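You operate a simulated robot arm through the tools that you are given. There is no shell and no other tool.

Carry out the task below with a simulated two-armed robot. There is one attempt and no reset: what you move stays moved.

TASK
Switch the brush machine off, then swap the clean board inside for the dusty one.
Fine: off at its mains slider; the clean board goes on the brush rest; shut the hood. Where these are worked on the way, their far stop is far enough and under half their travel is too little: brush hood.
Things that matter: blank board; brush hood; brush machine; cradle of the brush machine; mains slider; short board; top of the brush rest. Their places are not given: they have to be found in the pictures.

It is judged by the outcome, as a careful person would: the job done as asked, and still so three seconds after it is handed in. It fails if anything else is knocked over, pushed out of place, dropped, spilled or broken.

THE ROBOT
Two 7-joint arms with fingered hands on one trunk that stands fixed in place. Base frame: the origin is at the foot of the trunk, x ahead of it, y to its left, z up; the work surface is at about z = 720. Lengths are in mm, angles in rad, forces in N, time in s.
The left shoulder is at [70, 166, 1293], the right one opposite. With the tool pointing down near the work surface each hand reaches from about 100 to 880 mm from the base axis, measured 20 degrees to its own side. Payload 4.1 kg a hand.
Tool frame (each hand has its own): the origin (TCP) lies between the finger pads and is the grasp point; the fingertips stand 32 mm ahead of it; z points along the fingers, y is the line along which they close. The gripper opens to 108 mm; its body begins 38 mm behind the TCP. The gripper is a hand of 4 fingers: y runs from the thumb to the fingers, the wrist lies at [-16, -108, -186] in the tool frame.
Orientation is told as [roll, pitch, yaw] about the base's x, y, z axes, in that order, counted from this pose: with the fingers straight down and the wrist toward the robot, the tool's x, y and z point along [0, 1, 0], [1, 0, 0] and [0, 0, -1] of the base frame.

THE INTERFACE
- The arms move only by the tool drive_tool. It takes "left_deltas", "right_deltas" or both (then of equal length, played together; a hand with none holds still); each is a list of rows, each a list of 6 numbers: the shift along the base's x, y, z in mm, then the turn, a rotation vector about the base's x, y, z in rad. In form: [[tx, ty, tz, ax, ay, az], ...]. A call has 1 to 20 rows; each row is the pose to reach, as a shift and turn from the pose commanded when the call began. Rows are played at 5 a second. More than 50 mm and 0.15 rad between two rows, and nothing of the call is played. A pose out of reach is approached as far as the arm can. The call stops where the force on the tool passes 50 N (or 10 N more than at its start, if that is more) or the arm is blocked; 0.2 s more then pass. In this call time passes only in rows, and 0.2 s behind the last. The reply holds the time, the measured pose of the TCP, the force on the tool along the base axes, the opening and the grip force, in the units named above and with some noise, with the torque about the TCP (base axes, N m) and any sound that the robot's microphone picked up.
- Cameras (640 x 400 px; columns grow to the right, rows downward): "scene" is now at [140.1, 9.9, 1521.6]; the picture's right is [0.10, -1.00, 0.00], its down [-0.55, -0.05, -0.83] and it looks along [0.83, 0.08, -0.56] (base axes); focal length 214 px, centre (320, 200). "left" rides on the left gripper at [-64, -93, -132] in its tool frame; the picture's right is [-0.80, -0.28, 0.53], its down [0.55, -0.71, 0.45] and it looks along [0.25, 0.65, 0.72] (tool axes); focal length 247 px, centre (320, 200). "right" rides on the right gripper at [64, -92, -132] in its tool frame; the picture's right is [-0.80, 0.28, -0.53], its down [-0.55, -0.71, 0.45] and it looks along [-0.25, 0.65, 0.72] (tool axes); focal length 247 px, centre (320, 200).
- camera(camera): a new picture of that camera. It takes no simulated time.
- raise_lower(by): slides the trunk up (or, below 0, down) by that many mm; the arms and the scene camera ride with it, the base frame stays. It gives what a move gives, with no picture.
- finger_targets(index, middle, ring, thumb_bend, hand): sets how far each is bent, from 0 (flat) to 1 (curled in); at 0.3 the hand is open as for a grip, at 0.7 the pads meet at the TCP. One left out holds its place. A second passes; each finger stops where it meets its share of the squeeze, and holds until it gets a number again. It is the only way to open and close the hand. It gives what a move gives, with no picture; readings hold the bend of each and the force on the fingers (four entries, about 0 where the hand has none), thumb and palm.
- turn_head(pan, tilt): turns the head with the scene camera to pan (to the left, within 1.501 rad either way) and tilt (down, from -0.506 to 1.204), counted from straight ahead of the robot. It gives what a move gives.
- pixel_to_xyz(camera, pixels): for up to 12 pixels [column, row] of the newest picture of that camera ("zoom" is the newest enlarged one), the place [x, y, z] in the base frame of the surface seen there, good to about 2 mm. It takes no simulated time.
- inspect(camera, box): a new picture of the part [left, top, right, bottom] of that camera's present view, enlarged. It takes no simulated time.
- close_job(): hands the job in; it is judged then, once.

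Unless the task says otherwise, let go and move clear before handing in.

The tools are called by a JSON object that holds its "fn" and its "kwargs". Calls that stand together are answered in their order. drive_tool: Moves the arms, as the interface text tells. Its arguments: {"type":"object","properties":{"left_deltas":{"type":"array","items":{"type":"array","items":{"type":"number"}}},"right_deltas":{"type":"array","items":{"type":"array","items":{"type":"number"}}}},"required":[]} The other tools are called the same way: raise_lower (by) moves the trunk up or down; finger_targets (index, middle, ring, thumb_bend, hand) moves the fingers one by one; turn_head (pan, tilt) turns the head that bears the scene camera; camera (camera) takes a picture; pixel_to_xyz (camera, pixels) gives the place of the surface under pixels of a picture; inspect (camera, box) takes an enlarged picture of a part of a camera's view; close_job () hands the job in.

At the start:

```text
clock: 0.0
left_ee_pos: [557.1, 342.0, 1390.4]
left_orientation: [0.001, 0.001, 0.0]
left_wrist_force: [0.3, 0.3, -0.1]
left_moment: [0.01, -0.02, 0.02]
left_width: 107.6
left_gripper_force: 0.1
left_shape: jaw
left_bend: [0.3, 0.3, 0.3, 0.3]
left_finger forces: [0.0, 0.1, 0.0, 0.1, 0.0, 0.0]
right_ee_pos: [546.6, -99.9, 1372.8]
right_orientation: [0.0, 0.0, 0.0]
right_wrist_force: [0.0, -0.6, -0.3]
right_moment: [-0.03, -0.02, -0.01]
right_width: 107.4
right_gripper_force: 0.1
right_shape: jaw
right_bend: [0.3, 0.3, 0.3, 0.3]
right_finger forces: [0.0, 0.0, 0.1, 0.0, 0.0, 0.0]
trunk travel left (down, up): [-800.0, 140.0]
head pan, tilt (commanded): [0.099, 0.59]
```

scene: 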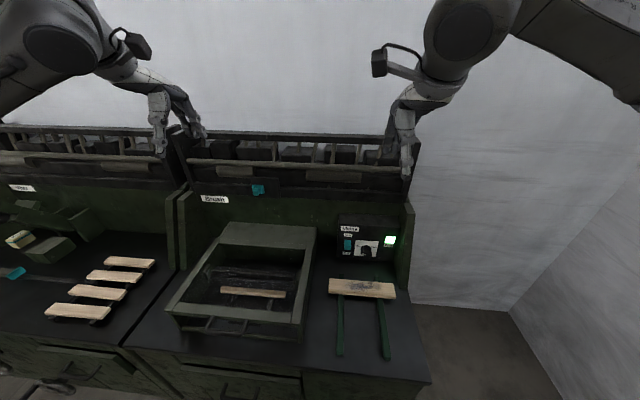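
right: 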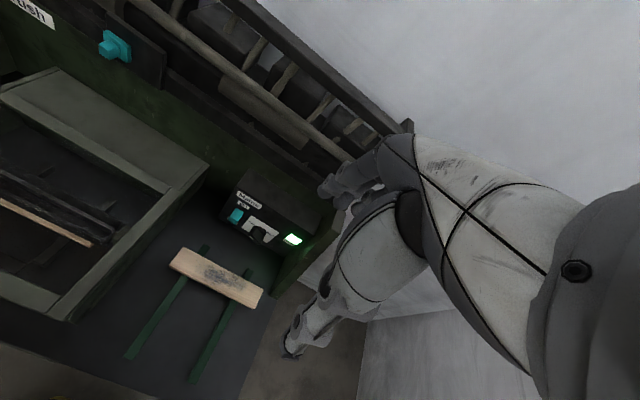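
left: 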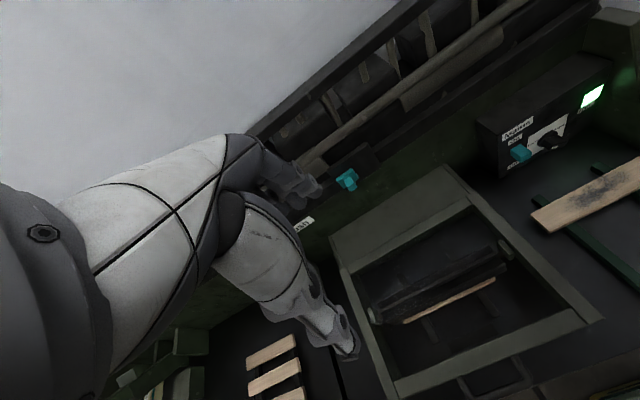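

The scene shows the brush machine with a board inside around (252,292), a dusty board on green rails at (362,288), and a mains box at (367,240). I'll zoom in on these areas first.

{"fn": "inspect", "kwargs": {"camera": "scene", "box": [150, 200, 330, 350]}}

{"fn": "inspect", "kwargs": {"camera": "scene", "box": [310, 200, 440, 300]}}

{"fn": "inspect", "kwargs": {"camera": "scene", "box": [0, 170, 200, 340]}}

{"fn": "inspect", "kwargs": {"camera": "scene", "box": [180, 160, 320, 240]}}

```text
2.67 times, centred on (240, 275) of scene
```

zoom: 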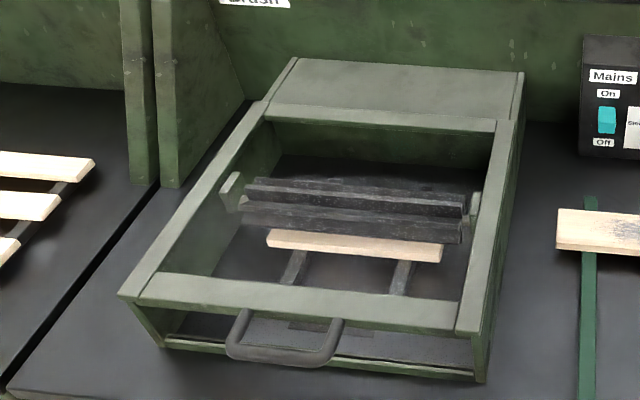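

```text
4.00 times, centred on (375, 250) of scene
```

zoom: 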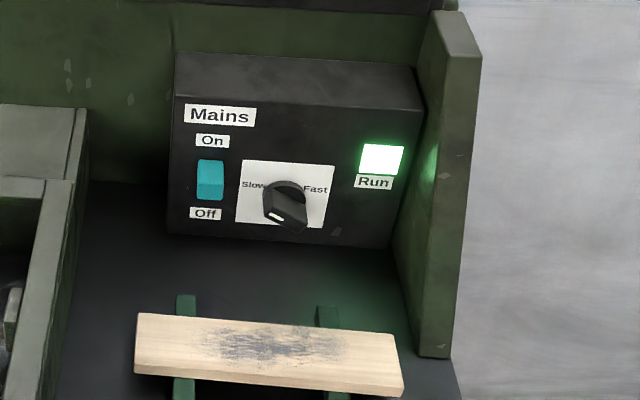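

```text
2.35 times, centred on (100, 255) of scene
```

zoom: 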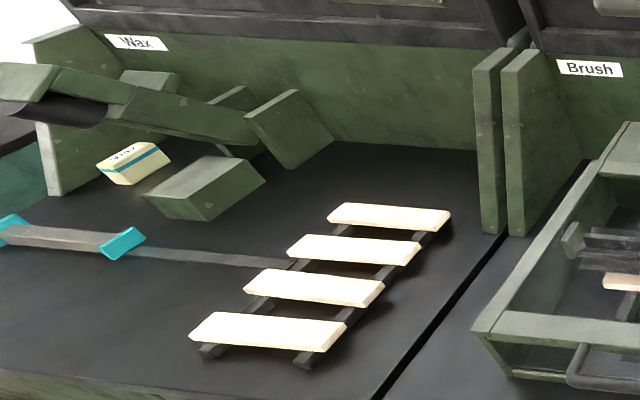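

```text
4.57 times, centred on (250, 200) of scene
```

zoom: 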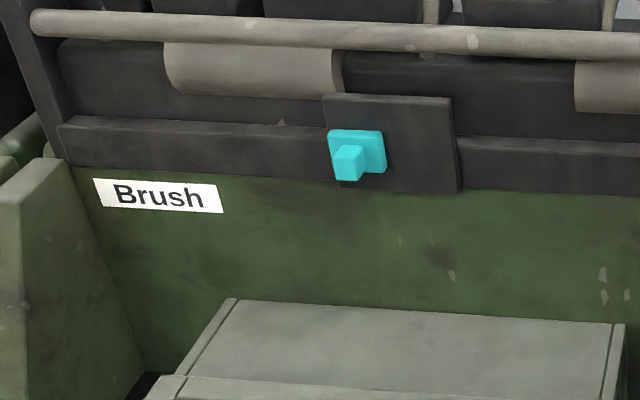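

The hood frame shows a front handle at zoom (285,345), and the mains slider is at about (347,245), set to "On". I'll measure the 3D places of the main parts.

{"fn": "camera", "kwargs": {"camera": "scene"}}

{"fn": "pixel_to_xyz", "kwargs": {"camera": "scene", "pixels": [[226, 225], [315, 229], [220, 243], [303, 250], [186, 308], [298, 322], [222, 290], [252, 293], [284, 295], [232, 333], [330, 290], [394, 292]]}}

{"fn": "pixel_to_xyz", "kwargs": {"camera": "scene", "pixels": [[347, 240], [347, 245], [347, 249], [366, 250], [356, 216], [411, 220], [341, 353], [386, 356], [362, 287], [258, 189], [300, 360], [240, 380]]}}

{"fn": "inspect", "kwargs": {"camera": "scene", "box": [200, 250, 310, 350]}}

{"fn": "pixel_to_xyz", "kwargs": {"camera": "zoom", "pixels": [[100, 180], [300, 200], [300, 240], [60, 350], [150, 300], [440, 140]]}}

```text
taken
```

scene: 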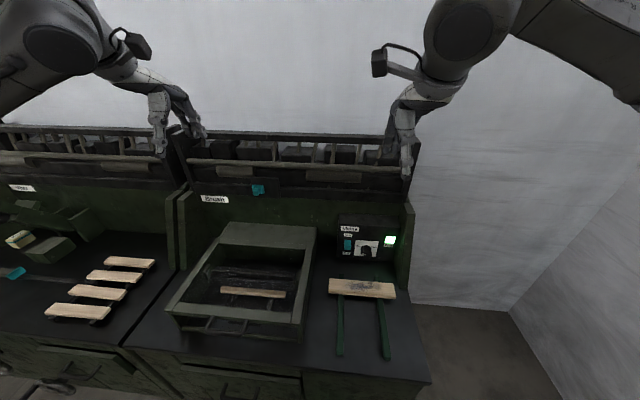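

```text
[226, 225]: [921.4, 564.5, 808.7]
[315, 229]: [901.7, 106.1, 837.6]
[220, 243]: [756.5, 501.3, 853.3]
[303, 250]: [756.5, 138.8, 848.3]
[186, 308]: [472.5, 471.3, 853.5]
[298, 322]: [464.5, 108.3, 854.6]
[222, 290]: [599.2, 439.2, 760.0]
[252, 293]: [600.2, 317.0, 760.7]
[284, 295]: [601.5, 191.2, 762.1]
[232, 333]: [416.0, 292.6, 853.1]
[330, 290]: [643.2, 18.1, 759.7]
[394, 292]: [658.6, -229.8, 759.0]
```

```text
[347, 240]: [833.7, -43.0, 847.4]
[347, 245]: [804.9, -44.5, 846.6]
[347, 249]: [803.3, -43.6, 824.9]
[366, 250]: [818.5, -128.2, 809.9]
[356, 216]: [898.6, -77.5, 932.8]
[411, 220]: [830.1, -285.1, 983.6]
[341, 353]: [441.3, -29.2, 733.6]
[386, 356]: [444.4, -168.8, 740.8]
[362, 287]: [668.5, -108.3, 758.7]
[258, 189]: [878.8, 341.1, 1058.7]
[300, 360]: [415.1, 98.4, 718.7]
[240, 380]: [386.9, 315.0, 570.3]
```

```text
4.00 times, centred on (255, 300) of scene
```

zoom: 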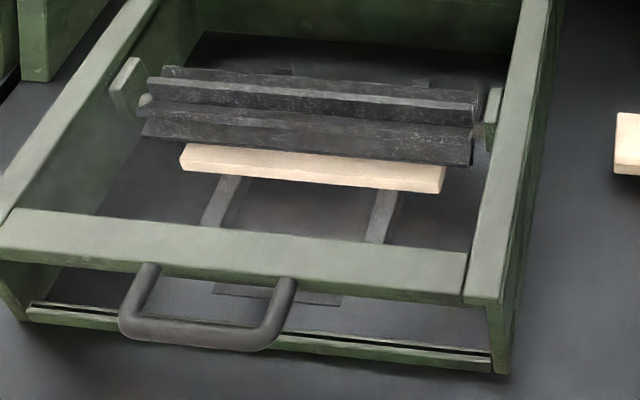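

```text
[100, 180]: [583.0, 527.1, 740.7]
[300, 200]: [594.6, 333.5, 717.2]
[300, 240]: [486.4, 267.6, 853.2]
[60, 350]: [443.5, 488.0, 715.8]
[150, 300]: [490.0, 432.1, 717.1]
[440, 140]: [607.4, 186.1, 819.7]
```

The board inside sits at x≈600, z≈760, partly under the dark brush roller (zoom (310,110)). I'll zoom in through the left camera and measure the hood and roller structure.

{"fn": "inspect", "kwargs": {"camera": "left", "box": [300, 150, 640, 400]}}

{"fn": "pixel_to_xyz", "kwargs": {"camera": "zoom", "pixels": [[60, 165], [250, 50], [90, 200], [300, 110], [200, 280], [350, 200], [260, 300], [310, 270], [200, 370], [500, 270], [420, 370], [380, 340]]}}

{"fn": "inspect", "kwargs": {"camera": "right", "box": [0, 40, 240, 350]}}

```text
1.60 times, centred on (470, 275) of left
```

zoom: 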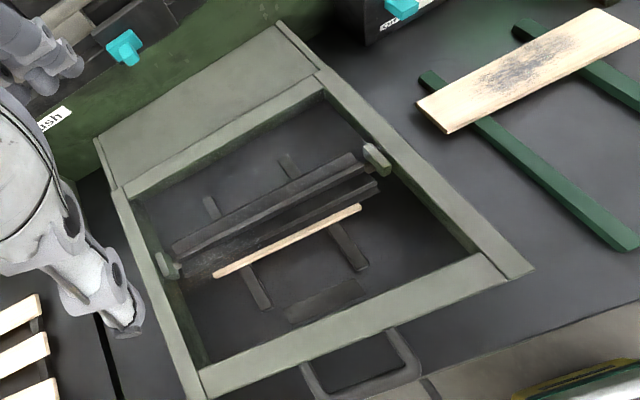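

```text
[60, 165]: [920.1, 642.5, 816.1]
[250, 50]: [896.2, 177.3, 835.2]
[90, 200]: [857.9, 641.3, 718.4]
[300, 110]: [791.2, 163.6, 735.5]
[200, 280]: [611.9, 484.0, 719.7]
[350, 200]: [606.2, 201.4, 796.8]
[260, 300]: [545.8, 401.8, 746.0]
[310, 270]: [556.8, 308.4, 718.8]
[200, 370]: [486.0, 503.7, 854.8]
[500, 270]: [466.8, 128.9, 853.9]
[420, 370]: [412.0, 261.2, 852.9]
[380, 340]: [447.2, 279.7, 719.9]
```

```text
1.29 times, centred on (120, 195) of right
```

zoom: 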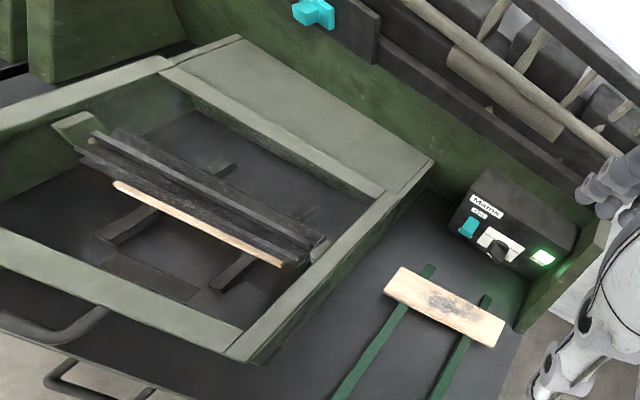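

The window in the hood opens through to the roller; the frame's top is at z≈853 and appears to hinge near x≈770. I'll measure the mains box face and the wall-mounted cyan part more closely.

{"fn": "inspect", "kwargs": {"camera": "scene", "box": [330, 210, 410, 265]}}

{"fn": "pixel_to_xyz", "kwargs": {"camera": "zoom", "pixels": [[60, 80], [60, 250], [60, 350], [135, 215], [135, 235], [135, 270], [135, 310], [110, 260], [165, 270], [250, 40], [280, 300], [440, 200]]}}

{"fn": "inspect", "kwargs": {"camera": "left", "box": [470, 70, 630, 180]}}

{"fn": "pixel_to_xyz", "kwargs": {"camera": "zoom", "pixels": [[205, 330], [195, 335], [185, 345], [220, 340], [175, 330], [250, 320], [330, 270], [300, 270], [320, 300], [150, 280]]}}

```text
7.27 times, centred on (370, 238) of scene
```

zoom: 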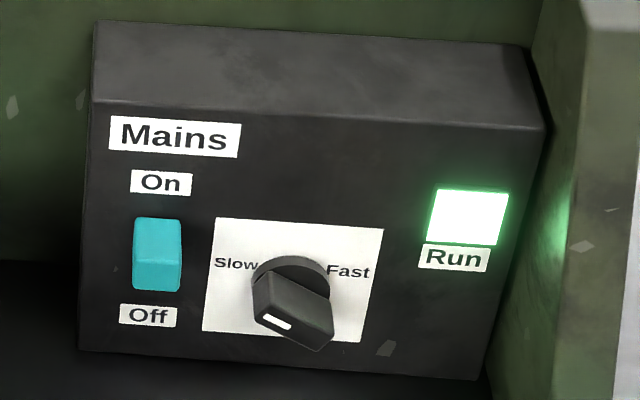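

```text
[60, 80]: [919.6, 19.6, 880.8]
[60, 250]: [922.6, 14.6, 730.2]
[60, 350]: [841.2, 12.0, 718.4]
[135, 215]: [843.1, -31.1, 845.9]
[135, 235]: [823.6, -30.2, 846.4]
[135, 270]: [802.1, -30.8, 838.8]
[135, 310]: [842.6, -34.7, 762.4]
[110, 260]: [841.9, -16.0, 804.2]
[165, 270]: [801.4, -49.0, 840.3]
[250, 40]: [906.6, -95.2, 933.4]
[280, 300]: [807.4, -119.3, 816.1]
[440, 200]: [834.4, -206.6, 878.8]
```

```text
3.64 times, centred on (550, 125) of left
```

zoom: 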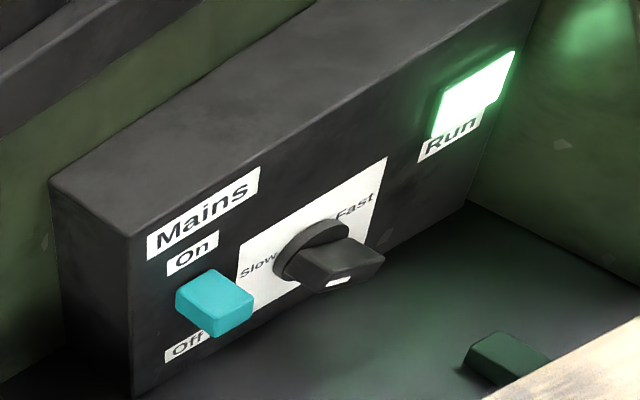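

```text
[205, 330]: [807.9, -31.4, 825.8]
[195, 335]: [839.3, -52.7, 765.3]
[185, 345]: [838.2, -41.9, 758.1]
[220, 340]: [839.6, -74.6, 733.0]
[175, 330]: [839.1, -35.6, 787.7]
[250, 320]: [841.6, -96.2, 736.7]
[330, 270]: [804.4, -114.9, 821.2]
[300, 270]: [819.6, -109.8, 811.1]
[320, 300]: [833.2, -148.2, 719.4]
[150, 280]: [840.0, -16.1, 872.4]
```

The slider protrudes about 40 mm (x 801–842), centred at y≈-45 with its top at z≈846, and "Off" is below it. I'll close the right fingers into a poker first, then approach above the slider with the hand pitched forward.

{"fn": "finger_targets", "kwargs": {"hand": "right", "index": 0.7, "middle": 0.7, "ring": 0.7, "thumb_bend": 0.7}}

{"fn": "drive_tool", "kwargs": {"right_deltas": [[10, 4, -32, 0, -0.06, 0], [25, 8, -64, 0, -0.12, 0], [42, 12, -97, 0, -0.18, 0], [60, 16, -130, 0, -0.25, 0], [78, 20, -162, 0, -0.31, 0], [96, 24, -194, 0, -0.37, 0], [114, 28, -227, 0, -0.43, 0], [132, 32, -259, 0, -0.5, 0], [150, 36, -292, 0, -0.56, 0], [168, 40, -324, 0, -0.62, 0], [186, 44, -356, 0, -0.68, 0], [204, 48, -389, 0, -0.74, 0], [222, 52, -421, 0, -0.8, 0], [240, 55, -440, 0, -0.87, 0]]}}

{"fn": "camera", "kwargs": {"camera": "scene"}}

{"fn": "camera", "kwargs": {"camera": "right"}}

```text
clock: 1.0
left_ee_pos: [557.3, 343.0, 1390.3]
left_orientation: [-0.001, 0.0, 0.001]
left_wrist_force: [0.9, 0.5, -0.4]
left_moment: [0.0, 0.02, -0.03]
left_width: 107.9
left_gripper_force: 0.1
left_shape: jaw
left_bend: [0.3, 0.3, 0.3, 0.3]
left_finger forces: [0.0, 0.1, 0.0, 0.1, 0.0, 0.0]
right_ee_pos: [546.3, -100.5, 1373.3]
right_orientation: [0.002, 0.001, -0.001]
right_wrist_force: [0.8, 0.4, 0.8]
right_moment: [0.0, -0.01, 0.01]
right_width: 3.6
right_gripper_force: 0.2
right_shape: fingers
right_bend: [0.7, 0.7, 0.7, 0.7]
right_finger forces: [0.1, 0.1, 0.0, 0.1, 0.0, 0.1]
trunk travel left (down, up): [-800.0, 140.0]
head pan, tilt (commanded): [0.099, 0.59]
```

```text
clock: 4.0
left_ee_pos: [557.6, 344.1, 1390.4]
left_orientation: [0.0, 0.001, 0.001]
left_wrist_force: [-0.1, 0.2, 0.6]
left_moment: [0.0, 0.01, -0.02]
left_width: 107.5
left_gripper_force: 0.0
left_shape: jaw
left_bend: [0.3, 0.3, 0.3, 0.3]
left_finger forces: [0.1, 0.0, 0.0, 0.1, 0.0, 0.0]
right_ee_pos: [784.9, -45.9, 933.2]
right_orientation: [0.002, -0.87, 0.0]
right_wrist_force: [0.1, -0.1, -0.9]
right_moment: [0.0, 0.03, 0.03]
right_width: 3.4
right_gripper_force: 0.1
right_shape: fingers
right_bend: [0.7, 0.7, 0.7, 0.7]
right_finger forces: [0.0, 0.1, 0.0, 0.1, 0.1, 0.0]
trunk travel left (down, up): [-800.0, 140.0]
head pan, tilt (commanded): [0.099, 0.59]
```

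```text
taken
```

scene: 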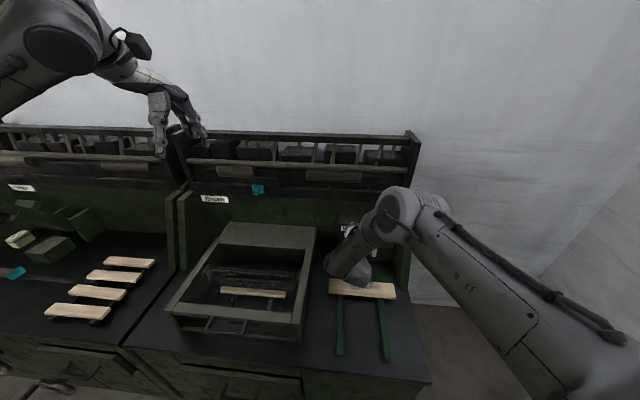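

```text
taken
```

right: 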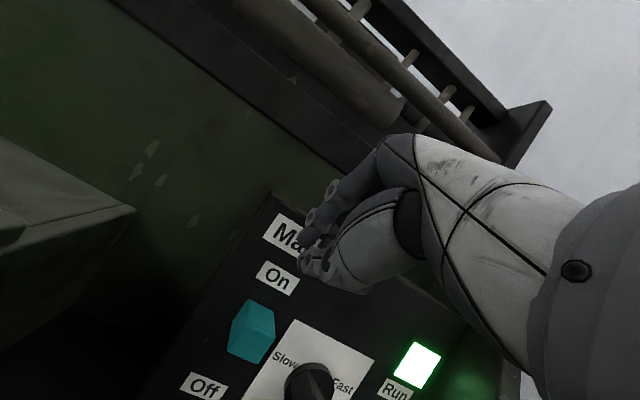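

The right camera shows the fingertips near (315,265) and the cyan slider at (252,330) lower down. I'll measure the tips relative to the slider before pressing.

{"fn": "pixel_to_xyz", "kwargs": {"camera": "right", "pixels": [[305, 240], [310, 265], [325, 275], [345, 285], [330, 200], [355, 165], [252, 310], [245, 340], [265, 345], [240, 355]]}}

{"fn": "inspect", "kwargs": {"camera": "right", "box": [200, 120, 460, 400]}}

```text
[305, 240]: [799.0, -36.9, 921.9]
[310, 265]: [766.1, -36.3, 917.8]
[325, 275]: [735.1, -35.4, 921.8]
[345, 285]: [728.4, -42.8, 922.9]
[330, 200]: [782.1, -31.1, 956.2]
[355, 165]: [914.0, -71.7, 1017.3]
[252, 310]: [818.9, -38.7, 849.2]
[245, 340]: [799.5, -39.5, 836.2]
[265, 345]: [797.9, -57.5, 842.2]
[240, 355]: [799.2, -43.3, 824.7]
```

```text
1.43 times, centred on (330, 260) of right
```

zoom: 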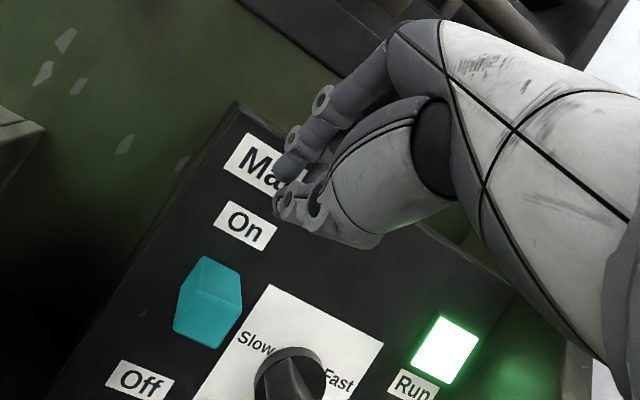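

The fingertips are around (809,-45,913), just above and slightly in front of the slider's middle. I'll move forward 8 mm and down near the slider top.

{"fn": "drive_tool", "kwargs": {"right_deltas": [[8, 2, -15, 0, 0, 0], [9, 2, -30, 0, 0, 0], [9, 2, -45, 0, 0, 0], [9, 2, -58, 0, 0, 0]]}}

{"fn": "camera", "kwargs": {"camera": "right"}}

```text
clock: 5.0
left_ee_pos: [557.3, 344.3, 1391.6]
left_orientation: [0.001, 0.001, -0.002]
left_wrist_force: [-0.1, 0.0, -0.6]
left_moment: [0.03, 0.02, -0.01]
left_width: 107.6
left_gripper_force: 0.1
left_shape: jaw
left_bend: [0.3, 0.3, 0.3, 0.3]
left_finger forces: [0.1, 0.0, 0.0, 0.0, 0.0, 0.1]
right_ee_pos: [791.6, -35.9, 879.8]
right_orientation: [-0.003, -0.864, -0.011]
right_wrist_force: [0.2, 0.3, 0.5]
right_moment: [-0.02, 0.04, 0.05]
right_width: 2.8
right_gripper_force: 0.5
right_shape: fingers
right_bend: [0.7, 0.7, 0.7, 0.7]
right_finger forces: [0.0, 0.0, 0.1, 0.1, 0.3, 0.0]
right hand out of reach, approached as far as the arm can: row 3, 4
trunk travel left (down, up): [-800.0, 140.0]
head pan, tilt (commanded): [0.099, 0.59]
```

```text
taken
```

right: 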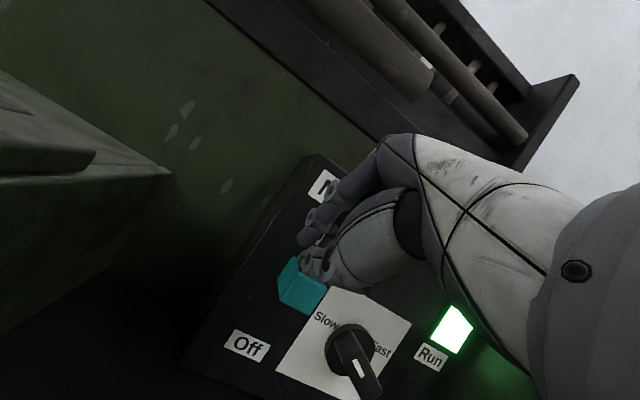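

The arm ran out of reach (measured TCP 791.6,-35.9,879.8), so the shoulder is too high. I'll lift the hand clear and back, then lower the trunk about 300 mm.

{"fn": "drive_tool", "kwargs": {"right_deltas": [[-10, 0, 30, 0, 0, 0], [-25, 0, 70, 0, 0, 0], [-45, 0, 110, 0, 0, 0], [-65, 0, 150, 0, 0, 0], [-80, 0, 190, 0, 0, 0], [-100, 0, 230, 0, 0, 0], [-120, 0, 270, 0, 0, 0], [-130, 0, 315, 0, 0, 0]]}}

{"fn": "raise_lower", "kwargs": {"by": -300}}

{"fn": "camera", "kwargs": {"camera": "scene"}}

{"fn": "camera", "kwargs": {"camera": "right"}}

{"fn": "camera", "kwargs": {"camera": "left"}}

```text
clock: 6.8
left_ee_pos: [554.6, 342.5, 1391.9]
left_orientation: [0.0, -0.001, -0.002]
left_wrist_force: [-0.6, -1.1, 0.2]
left_moment: [0.02, -0.05, 0.03]
left_width: 107.8
left_gripper_force: 0.1
left_shape: jaw
left_bend: [0.3, 0.3, 0.3, 0.3]
left_finger forces: [0.0, 0.1, 0.0, 0.0, 0.0, 0.0]
right_ee_pos: [662.0, -35.3, 1199.3]
right_orientation: [0.002, -0.87, 0.0]
right_wrist_force: [-0.9, -1.0, 0.6]
right_moment: [-0.02, 0.04, -0.01]
right_width: 2.9
right_gripper_force: 0.1
right_shape: fingers
right_bend: [0.7, 0.7, 0.7, 0.7]
right_finger forces: [0.1, 0.0, 0.0, 0.0, 0.0, 0.0]
trunk travel left (down, up): [-800.0, 140.0]
head pan, tilt (commanded): [0.099, 0.59]
```

```text
clock: 9.8
left_ee_pos: [557.8, 341.4, 1089.2]
left_orientation: [0.001, 0.0, 0.0]
left_wrist_force: [-0.7, 0.2, 0.5]
left_moment: [0.0, -0.01, 0.02]
left_width: 107.8
left_gripper_force: 0.0
left_shape: jaw
left_bend: [0.3, 0.3, 0.3, 0.3]
left_finger forces: [0.0, 0.1, 0.0, 0.0, 0.0, 0.0]
right_ee_pos: [665.0, -33.7, 897.8]
right_orientation: [-0.001, -0.869, -0.001]
right_wrist_force: [-0.3, -0.2, -0.2]
right_moment: [-0.04, 0.01, -0.02]
right_width: 3.2
right_gripper_force: 0.1
right_shape: fingers
right_bend: [0.7, 0.7, 0.7, 0.7]
right_finger forces: [0.1, 0.0, 0.0, 0.0, 0.0, 0.1]
trunk travel left (down, up): [-500.0, 440.0]
head pan, tilt (commanded): [0.099, 0.59]
```

```text
taken
```

scene: 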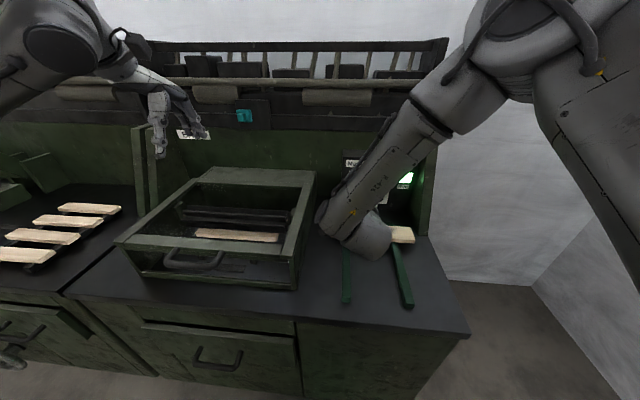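

```text
taken
```

right: 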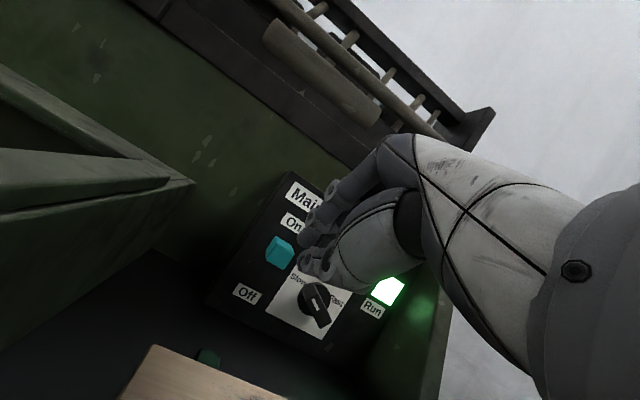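

```text
taken
```

left: 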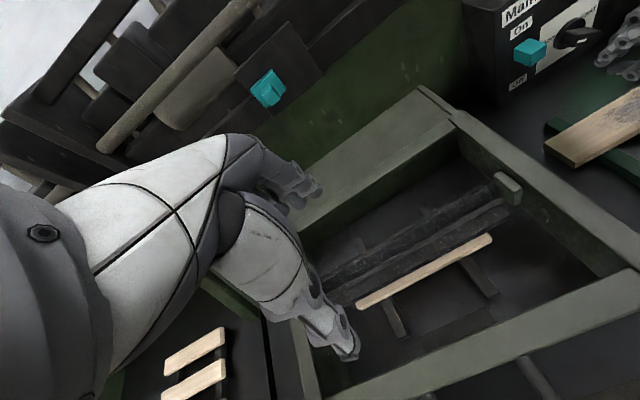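

The trunk is lowered and nothing was touched; the slider is at (280,250) in the right picture. I'll go forward over it at z≈900 and check reach.

{"fn": "drive_tool", "kwargs": {"right_deltas": [[30, -4, 4, 0, 0, 0], [65, -8, 4, 0, 0, 0], [100, -11, 4, 0, 0, 0], [131, -11, 4, 0, 0, 0]]}}

{"fn": "camera", "kwargs": {"camera": "right"}}

{"fn": "camera", "kwargs": {"camera": "left"}}

```text
clock: 10.8
left_ee_pos: [557.2, 343.4, 1090.8]
left_orientation: [0.002, 0.001, -0.002]
left_wrist_force: [0.3, -0.8, -1.0]
left_moment: [0.0, 0.03, 0.01]
left_width: 107.6
left_gripper_force: 0.1
left_shape: jaw
left_bend: [0.3, 0.3, 0.3, 0.3]
left_finger forces: [0.1, 0.1, 0.1, 0.0, 0.0, 0.0]
right_ee_pos: [796.7, -44.6, 900.3]
right_orientation: [0.001, -0.868, -0.001]
right_wrist_force: [-0.8, 0.4, 0.3]
right_moment: [0.02, 0.03, 0.0]
right_width: 3.2
right_gripper_force: 0.1
right_shape: fingers
right_bend: [0.7, 0.7, 0.7, 0.7]
right_finger forces: [0.0, 0.1, 0.0, 0.1, 0.0, 0.0]
trunk travel left (down, up): [-500.0, 440.0]
head pan, tilt (commanded): [0.099, 0.59]
```

```text
taken
```

right: 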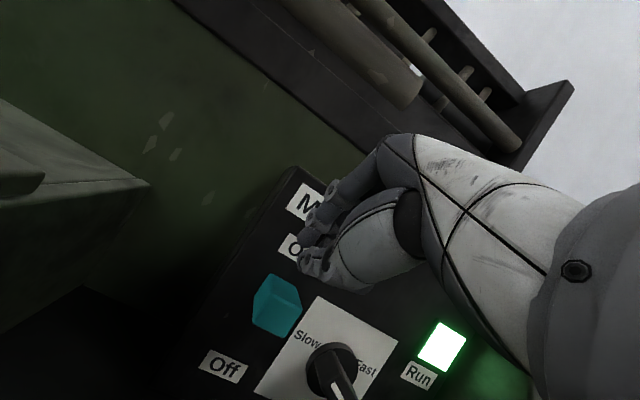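

```text
taken
```

left: 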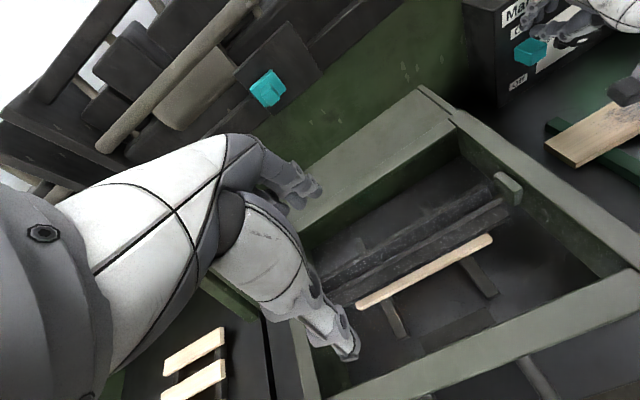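

The TCP is at (796.7,-44.6,900.3), and the fingertips sit over the slider at (278,305). I'll press down in small steps.

{"fn": "drive_tool", "kwargs": {"right_deltas": [[0, 0, -10, 0, 0, 0], [0, 0, -20, 0, 0, 0], [0, 0, -28, 0, 0, 0], [0, 0, -34, 0, 0, 0], [0, 0, -40, 0, 0, 0], [0, 0, -46, 0, 0, 0], [0, 0, -52, 0, 0, 0]]}}

{"fn": "camera", "kwargs": {"camera": "right"}}

{"fn": "camera", "kwargs": {"camera": "left"}}

```text
clock: 12.4
left_ee_pos: [557.2, 342.8, 1090.0]
left_orientation: [0.001, -0.001, -0.002]
left_wrist_force: [-0.7, 0.4, -0.1]
left_moment: [-0.01, 0.04, 0.01]
left_width: 107.6
left_gripper_force: 0.0
left_shape: jaw
left_bend: [0.3, 0.3, 0.3, 0.3]
left_finger forces: [0.0, 0.0, 0.1, 0.1, 0.0, 0.0]
right_ee_pos: [793.7, -45.1, 848.9]
right_orientation: [-0.002, -0.869, -0.001]
right_wrist_force: [-0.3, 0.1, 0.3]
right_moment: [-0.01, -0.01, 0.01]
right_width: 3.0
right_gripper_force: 0.1
right_shape: fingers
right_bend: [0.7, 0.7, 0.7, 0.7]
right_finger forces: [0.0, 0.0, 0.0, 0.0, 0.0, 0.0]
trunk travel left (down, up): [-500.0, 440.0]
head pan, tilt (commanded): [0.099, 0.59]
```

```text
taken
```

right: 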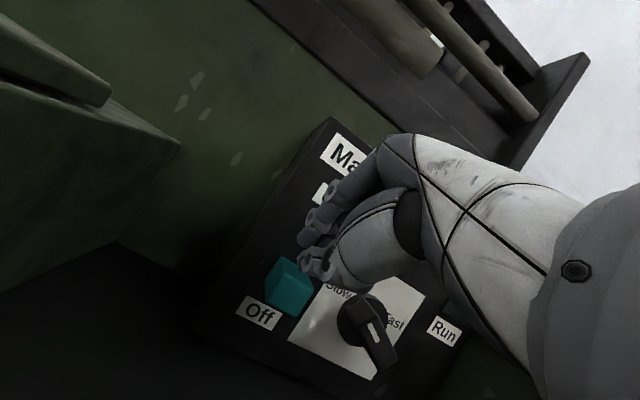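

```text
taken
```

left: 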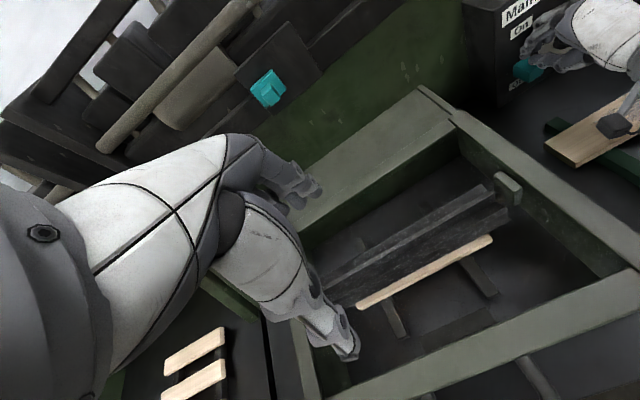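

The Run lamp at (443,333) has gone dark, so the machine is off. I'll check the slider position to see if it's fully at its Off stop.

{"fn": "inspect", "kwargs": {"camera": "right", "box": [220, 200, 360, 340]}}

{"fn": "pixel_to_xyz", "kwargs": {"camera": "right", "pixels": [[285, 268], [295, 275], [285, 295], [275, 290], [300, 305], [318, 265], [310, 240]]}}

{"fn": "drive_tool", "kwargs": {"right_deltas": [[0, 0, -4, 0, 0, 0], [0, 0, -8, 0, 0, 0], [0, 0, -12, 0, 0, 0], [0, 0, -15, 0, 0, 0]]}}

{"fn": "camera", "kwargs": {"camera": "right"}}

```text
2.86 times, centred on (290, 270) of right
```

zoom: 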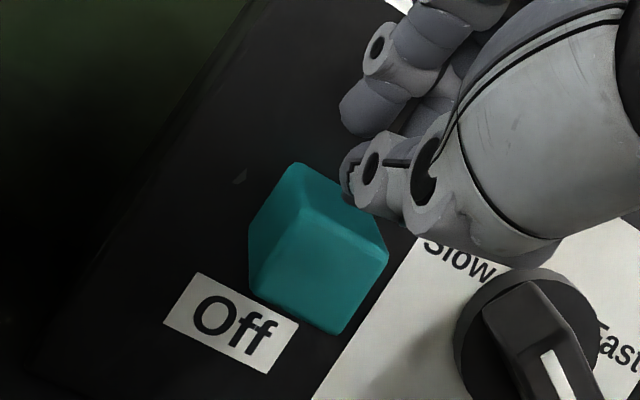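

```text
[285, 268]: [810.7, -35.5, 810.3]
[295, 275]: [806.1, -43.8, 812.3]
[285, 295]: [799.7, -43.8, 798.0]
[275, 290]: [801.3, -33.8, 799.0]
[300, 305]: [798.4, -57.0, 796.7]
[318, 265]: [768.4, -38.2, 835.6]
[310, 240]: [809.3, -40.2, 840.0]
```

```text
clock: 13.4
left_ee_pos: [554.9, 343.1, 1091.2]
left_orientation: [0.001, -0.003, -0.002]
left_wrist_force: [-0.4, -0.3, 0.3]
left_moment: [-0.03, 0.0, 0.0]
left_width: 107.4
left_gripper_force: 0.0
left_shape: jaw
left_bend: [0.3, 0.3, 0.3, 0.3]
left_finger forces: [0.0, 0.0, 0.0, 0.1, 0.0, 0.0]
right_ee_pos: [795.9, -45.3, 835.8]
right_orientation: [0.003, -0.873, -0.002]
right_wrist_force: [-3.8, -2.1, 8.8]
right_moment: [0.03, -0.05, 0.02]
right_width: 0.0
right_gripper_force: 5.5
right_shape: fingers
right_bend: [0.69, 0.7, 0.7, 0.73]
right_finger forces: [0.0, 0.0, 0.1, 0.0, 10.7, 0.0]
trunk travel left (down, up): [-500.0, 440.0]
head pan, tilt (commanded): [0.099, 0.59]
```

```text
taken
```

right: 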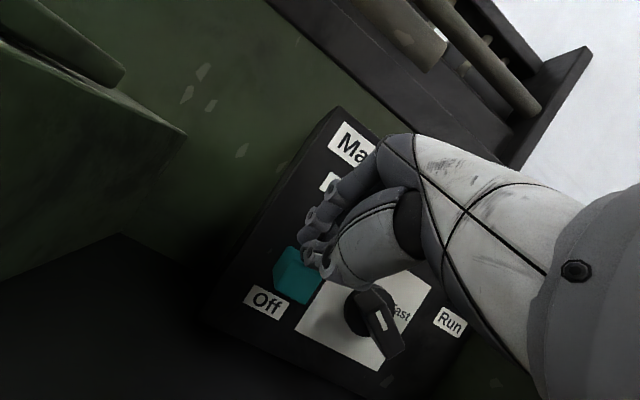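

The thumb now presses with 8.8 N against a stopped slider (top z≈811), so it's fully Off. I'll retract the right hand up and back.

{"fn": "drive_tool", "kwargs": {"right_deltas": [[-5, 0, 25, 0, 0, 0], [-20, 0, 60, 0, 0, 0], [-50, -20, 95, 0, 0.1, 0], [-90, -50, 120, 0, 0.2, 0], [-130, -80, 150, 0, 0.3, 0], [-170, -110, 180, 0, 0.4, 0], [-210, -140, 200, 0, 0.5, 0], [-250, -160, 210, 0, 0.6, 0], [-290, -180, 220, 0, 0.7, 0]]}}

{"fn": "camera", "kwargs": {"camera": "scene"}}

{"fn": "inspect", "kwargs": {"camera": "scene", "box": [100, 150, 330, 300]}}

{"fn": "inspect", "kwargs": {"camera": "scene", "box": [315, 150, 475, 310]}}

```text
refused: row 3 steps farther than a row can; nothing moved
```

```text
taken
```

scene: 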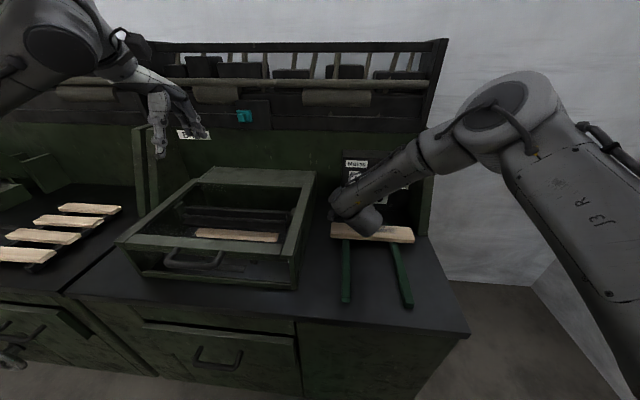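

```text
2.67 times, centred on (215, 225) of scene
```

zoom: 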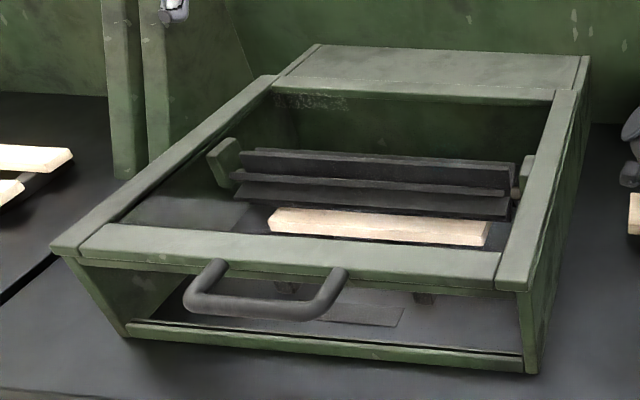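

```text
2.50 times, centred on (395, 230) of scene
```

zoom: 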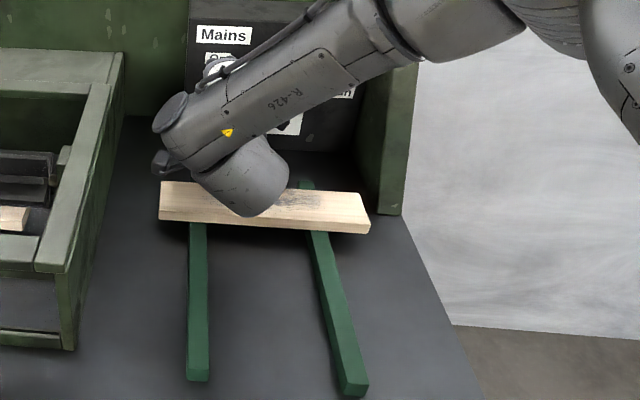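

The call was refused for step size, nothing moved. I'll retract again with smaller steps.

{"fn": "drive_tool", "kwargs": {"right_deltas": [[-5, 0, 25, 0, 0, 0], [-20, 0, 60, 0, 0, 0], [-45, -15, 90, 0, 0.08, 0], [-75, -35, 115, 0, 0.16, 0], [-105, -55, 140, 0, 0.24, 0], [-135, -75, 160, 0, 0.32, 0], [-165, -95, 180, 0, 0.4, 0], [-200, -110, 195, 0, 0.48, 0], [-235, -125, 205, 0, 0.56, 0], [-270, -140, 215, 0, 0.64, 0], [-310, -155, 220, 0, 0.72, 0], [-350, -170, 225, 0, 0.8, 0]]}}

{"fn": "camera", "kwargs": {"camera": "scene"}}

{"fn": "inspect", "kwargs": {"camera": "scene", "box": [330, 130, 450, 240]}}

```text
clock: 16.0
left_ee_pos: [556.4, 341.7, 1093.1]
left_orientation: [-0.002, -0.002, 0.0]
left_wrist_force: [-0.7, 0.0, -0.4]
left_moment: [-0.03, -0.03, 0.0]
left_width: 107.6
left_gripper_force: 0.1
left_shape: jaw
left_bend: [0.3, 0.3, 0.3, 0.3]
left_finger forces: [0.0, 0.0, 0.0, 0.0, 0.1, 0.0]
right_ee_pos: [439.5, -216.0, 1058.3]
right_orientation: [-0.001, -0.067, 0.0]
right_wrist_force: [0.5, -0.2, 0.5]
right_moment: [0.01, 0.0, 0.0]
right_width: 3.0
right_gripper_force: 0.0
right_shape: fingers
right_bend: [0.7, 0.7, 0.7, 0.7]
right_finger forces: [0.0, 0.0, 0.0, 0.0, 0.0, 0.0]
trunk travel left (down, up): [-500.0, 440.0]
head pan, tilt (commanded): [0.099, 0.59]
```

```text
taken
```

scene: 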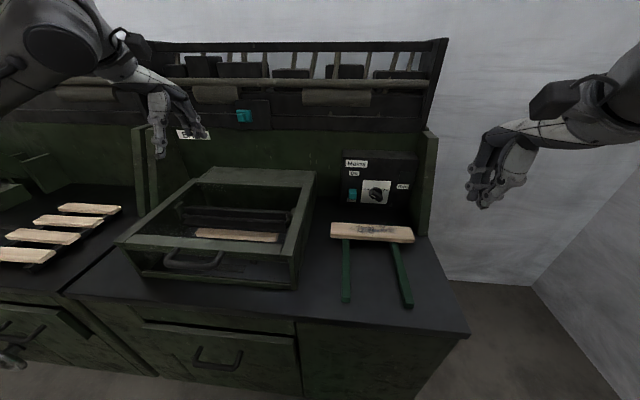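

```text
3.64 times, centred on (390, 185) of scene
```

zoom: 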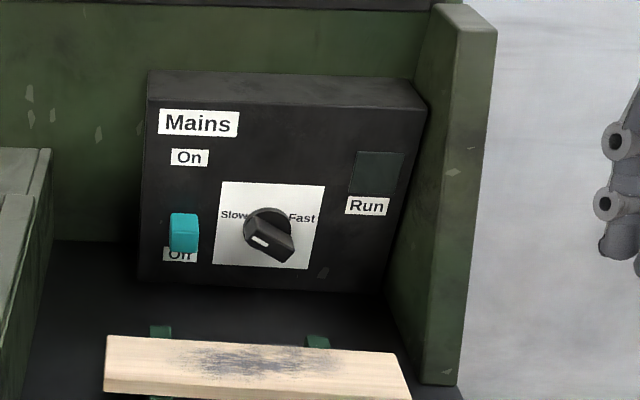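

The slider now covers the "Off" label and the Run lamp is dark. Next I'll measure the hood's handle and its rear joint.

{"fn": "inspect", "kwargs": {"camera": "scene", "box": [100, 160, 330, 305]}}

{"fn": "pixel_to_xyz", "kwargs": {"camera": "zoom", "pixels": [[222, 255], [195, 290], [250, 285], [310, 292], [345, 262], [100, 225], [250, 230], [490, 250], [410, 85], [420, 70], [555, 80], [575, 60]]}}

{"fn": "pixel_to_xyz", "kwargs": {"camera": "zoom", "pixels": [[280, 200], [380, 210], [485, 220], [380, 225], [270, 140], [380, 155], [510, 170], [380, 180], [225, 145], [525, 165], [430, 290], [370, 300]]}}

{"fn": "inspect", "kwargs": {"camera": "scene", "box": [160, 225, 240, 285]}}

```text
2.76 times, centred on (215, 232) of scene
```

zoom: 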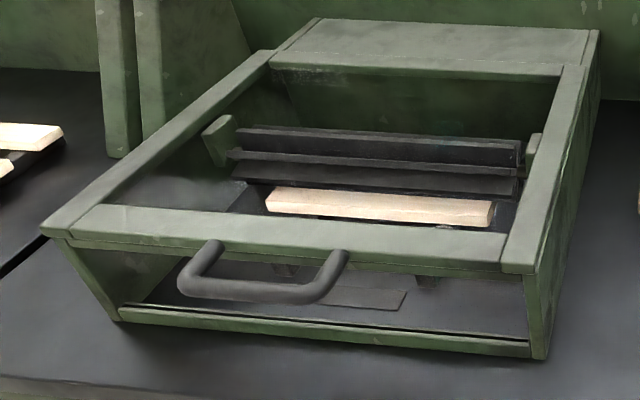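

```text
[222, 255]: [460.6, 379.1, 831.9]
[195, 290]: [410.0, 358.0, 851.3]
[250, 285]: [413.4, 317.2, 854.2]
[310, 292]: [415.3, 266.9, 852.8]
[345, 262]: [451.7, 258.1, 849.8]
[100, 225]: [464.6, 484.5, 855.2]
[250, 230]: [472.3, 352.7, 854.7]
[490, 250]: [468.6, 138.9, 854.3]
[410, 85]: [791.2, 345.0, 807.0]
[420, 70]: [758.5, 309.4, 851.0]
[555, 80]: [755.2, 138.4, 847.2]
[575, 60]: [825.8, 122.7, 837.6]
```

```text
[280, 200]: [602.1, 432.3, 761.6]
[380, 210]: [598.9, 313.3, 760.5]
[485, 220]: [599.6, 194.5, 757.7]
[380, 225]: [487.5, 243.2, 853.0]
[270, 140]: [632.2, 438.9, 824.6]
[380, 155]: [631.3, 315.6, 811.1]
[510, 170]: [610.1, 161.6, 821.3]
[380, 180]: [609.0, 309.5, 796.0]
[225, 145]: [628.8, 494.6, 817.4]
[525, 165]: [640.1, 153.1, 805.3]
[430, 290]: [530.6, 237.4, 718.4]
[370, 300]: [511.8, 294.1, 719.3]
```

```text
6.67 times, centred on (200, 255) of scene
```

zoom: 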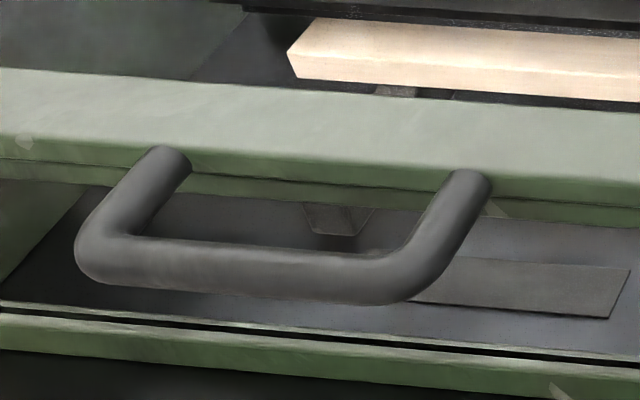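

The handle crossbar is near x≈413, z≈845, between y≈262 and 370, and the frame front bar starts at x≈450. I'll measure it more finely and raise the trunk back so the left arm is less folded for this grasp.

{"fn": "pixel_to_xyz", "kwargs": {"camera": "zoom", "pixels": [[165, 160], [140, 190], [100, 235], [130, 255], [200, 260], [300, 270], [380, 270], [430, 235], [468, 180], [200, 285], [320, 170], [320, 190]]}}

{"fn": "raise_lower", "kwargs": {"by": 300}}

{"fn": "finger_targets", "kwargs": {"hand": "right", "index": 0.3, "middle": 0.3, "ring": 0.3, "thumb_bend": 0.3}}

```text
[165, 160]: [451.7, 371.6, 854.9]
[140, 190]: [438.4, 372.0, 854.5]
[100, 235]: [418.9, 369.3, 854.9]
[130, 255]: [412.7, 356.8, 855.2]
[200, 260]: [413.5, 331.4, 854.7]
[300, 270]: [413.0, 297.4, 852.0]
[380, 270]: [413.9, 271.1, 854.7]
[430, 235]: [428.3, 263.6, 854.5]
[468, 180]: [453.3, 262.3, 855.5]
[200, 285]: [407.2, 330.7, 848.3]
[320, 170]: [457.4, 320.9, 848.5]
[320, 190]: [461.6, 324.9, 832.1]
```

```text
clock: 19.0
left_ee_pos: [556.4, 343.7, 1390.1]
left_orientation: [0.0, 0.001, 0.0]
left_wrist_force: [-0.8, 0.4, 0.2]
left_moment: [0.01, 0.02, -0.02]
left_width: 107.6
left_gripper_force: 0.0
left_shape: jaw
left_bend: [0.3, 0.3, 0.3, 0.3]
left_finger forces: [0.1, 0.1, 0.0, 0.1, 0.1, 0.1]
right_ee_pos: [441.8, -215.6, 1359.2]
right_orientation: [-0.001, -0.071, -0.001]
right_wrist_force: [0.3, 0.2, -0.3]
right_moment: [0.04, 0.01, -0.01]
right_width: 3.0
right_gripper_force: 0.0
right_shape: fingers
right_bend: [0.7, 0.7, 0.7, 0.7]
right_finger forces: [0.0, 0.0, 0.0, 0.0, 0.0, 0.0]
trunk travel left (down, up): [-800.0, 140.0]
head pan, tilt (commanded): [0.099, 0.59]
```

```text
clock: 20.0
left_ee_pos: [556.1, 342.4, 1391.7]
left_orientation: [0.001, 0.0, 0.001]
left_wrist_force: [-0.2, -0.3, -0.3]
left_moment: [0.03, -0.01, 0.02]
left_width: 107.5
left_gripper_force: 0.1
left_shape: jaw
left_bend: [0.3, 0.3, 0.3, 0.3]
left_finger forces: [0.1, 0.1, 0.1, 0.1, 0.0, 0.0]
right_ee_pos: [442.3, -214.3, 1359.0]
right_orientation: [-0.002, -0.07, 0.0]
right_wrist_force: [-0.2, 0.1, -1.5]
right_moment: [-0.02, -0.01, -0.02]
right_width: 108.0
right_gripper_force: 0.0
right_shape: fingers
right_bend: [0.3, 0.3, 0.3, 0.3]
right_finger forces: [0.0, 0.0, 0.1, 0.0, 0.0, 0.1]
trunk travel left (down, up): [-800.0, 140.0]
head pan, tilt (commanded): [0.099, 0.59]
```

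The handle bar centre is about (416, 317, 846), with a 32 mm gap to the front bar. I'll bring the left hand in pitched forward about 55°, to a pre-grasp back and above the bar.

{"fn": "drive_tool", "kwargs": {"left_deltas": [[-15, -2, -35, 0, -0.0686, 0], [-31, -4, -70, 0, -0.137, 0], [-46, -6, -105, 0, -0.206, 0], [-62, -7, -141, 0, -0.274, 0], [-77, -9, -176, 0, -0.343, 0], [-93, -11, -211, 0, -0.411, 0], [-108, -13, -246, 0, -0.48, 0], [-123, -15, -281, 0, -0.549, 0], [-139, -17, -316, 0, -0.617, 0], [-154, -19, -351, 0, -0.686, 0], [-170, -20, -387, 0, -0.754, 0], [-185, -22, -422, 0, -0.823, 0], [-201, -24, -457, 0, -0.891, 0], [-216, -26, -492, 0, -0.96, 0]]}}

{"fn": "camera", "kwargs": {"camera": "left"}}

{"fn": "camera", "kwargs": {"camera": "scene"}}

```text
clock: 23.0
left_ee_pos: [341.0, 313.7, 896.2]
left_orientation: [-0.004, -0.954, 0.004]
left_wrist_force: [0.7, 0.1, -0.7]
left_moment: [-0.01, -0.02, -0.02]
left_width: 108.1
left_gripper_force: 0.1
left_shape: jaw
left_bend: [0.3, 0.3, 0.3, 0.3]
left_finger forces: [0.0, 0.1, 0.0, 0.1, 0.1, 0.0]
left hand out of reach, approached as far as the arm can: row 3, 4, 5, 6, 7, 8, 9, 10
right_ee_pos: [447.9, -212.3, 1358.6]
right_orientation: [-0.003, -0.063, -0.001]
right_wrist_force: [1.7, 1.2, -0.5]
right_moment: [-0.01, 0.07, 0.0]
right_width: 108.4
right_gripper_force: 0.0
right_shape: fingers
right_bend: [0.3, 0.3, 0.3, 0.3]
right_finger forces: [0.0, 0.0, 0.0, 0.1, 0.1, 0.0]
trunk travel left (down, up): [-800.0, 140.0]
head pan, tilt (commanded): [0.099, 0.59]
```

```text
taken
```

left: 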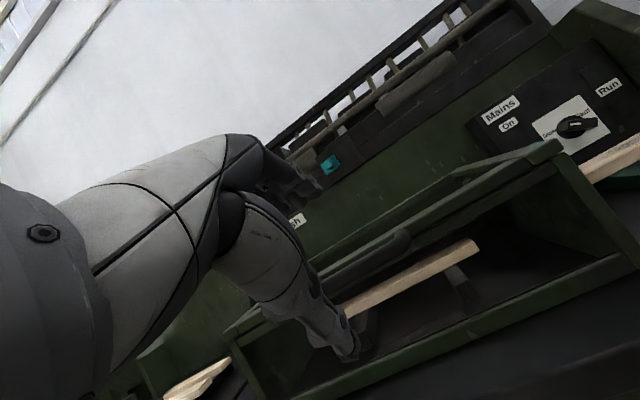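

```text
taken
```

scene: 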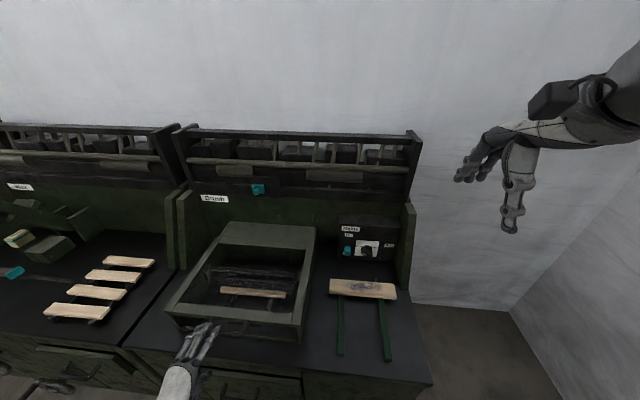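

The left hand arrived at (341,314,896) in front of the handle. I'll tilt the head down to see the grasp.

{"fn": "turn_head", "kwargs": {"pan": 0.35, "tilt": 0.95}}

{"fn": "camera", "kwargs": {"camera": "scene"}}

{"fn": "inspect", "kwargs": {"camera": "scene", "box": [230, 140, 430, 300]}}

```text
clock: 23.8
left_ee_pos: [337.3, 311.4, 900.8]
left_orientation: [0.001, -0.959, -0.002]
left_wrist_force: [-0.6, 0.5, -0.2]
left_moment: [-0.01, -0.01, 0.02]
left_width: 107.9
left_gripper_force: 0.1
left_shape: jaw
left_bend: [0.3, 0.3, 0.3, 0.3]
left_finger forces: [0.1, 0.1, 0.0, 0.0, 0.1, 0.1]
right_ee_pos: [438.8, -214.7, 1360.7]
right_orientation: [0.001, -0.068, -0.004]
right_wrist_force: [-0.6, -0.1, 0.3]
right_moment: [-0.02, 0.03, 0.01]
right_width: 108.1
right_gripper_force: 0.0
right_shape: fingers
right_bend: [0.3, 0.3, 0.3, 0.3]
right_finger forces: [0.0, 0.0, 0.0, 0.1, 0.1, 0.0]
trunk travel left (down, up): [-800.0, 140.0]
head pan, tilt (commanded): [0.351, 0.949]
```

```text
taken
```

scene: 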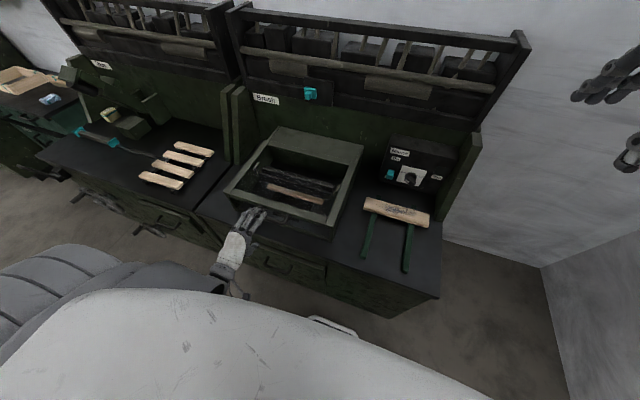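

```text
2.50 times, centred on (330, 220) of scene
```

zoom: 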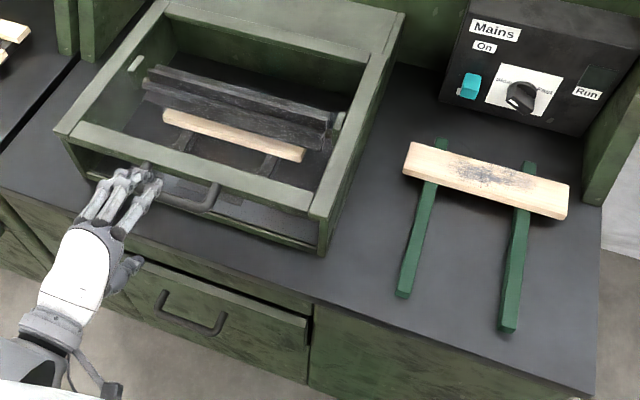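

The hand seems slightly left of the handle in the zoom (fingers at (80–160,170–215), handle to (215,195)). I'll measure the fingertips against the handle.

{"fn": "pixel_to_xyz", "kwargs": {"camera": "zoom", "pixels": [[88, 212], [108, 222], [130, 225], [118, 178], [140, 172], [155, 185], [128, 262], [115, 285], [215, 190], [180, 200], [80, 255], [150, 190]]}}

{"fn": "inspect", "kwargs": {"camera": "scene", "box": [220, 185, 310, 260]}}

{"fn": "pixel_to_xyz", "kwargs": {"camera": "zoom", "pixels": [[180, 120], [230, 130], [285, 150], [300, 165], [200, 150], [330, 240]]}}

```text
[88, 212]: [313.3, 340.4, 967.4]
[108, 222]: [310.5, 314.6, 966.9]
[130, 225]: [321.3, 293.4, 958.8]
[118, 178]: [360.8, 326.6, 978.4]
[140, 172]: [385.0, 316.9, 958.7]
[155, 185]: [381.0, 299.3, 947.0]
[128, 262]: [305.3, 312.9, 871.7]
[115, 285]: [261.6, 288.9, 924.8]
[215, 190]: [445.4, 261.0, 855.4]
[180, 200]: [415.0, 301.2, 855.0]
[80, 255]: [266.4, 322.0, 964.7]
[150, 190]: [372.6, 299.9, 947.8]
```

```text
5.33 times, centred on (265, 222) of scene
```

zoom: 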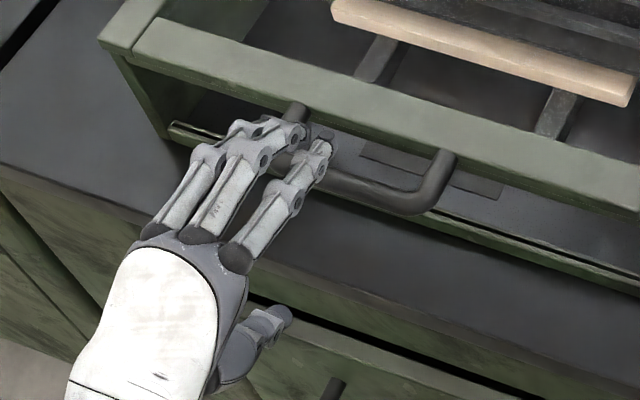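

```text
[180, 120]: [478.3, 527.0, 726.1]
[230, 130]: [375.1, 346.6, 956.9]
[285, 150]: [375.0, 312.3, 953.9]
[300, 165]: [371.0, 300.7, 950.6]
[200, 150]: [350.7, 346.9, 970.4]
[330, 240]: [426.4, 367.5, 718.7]
```

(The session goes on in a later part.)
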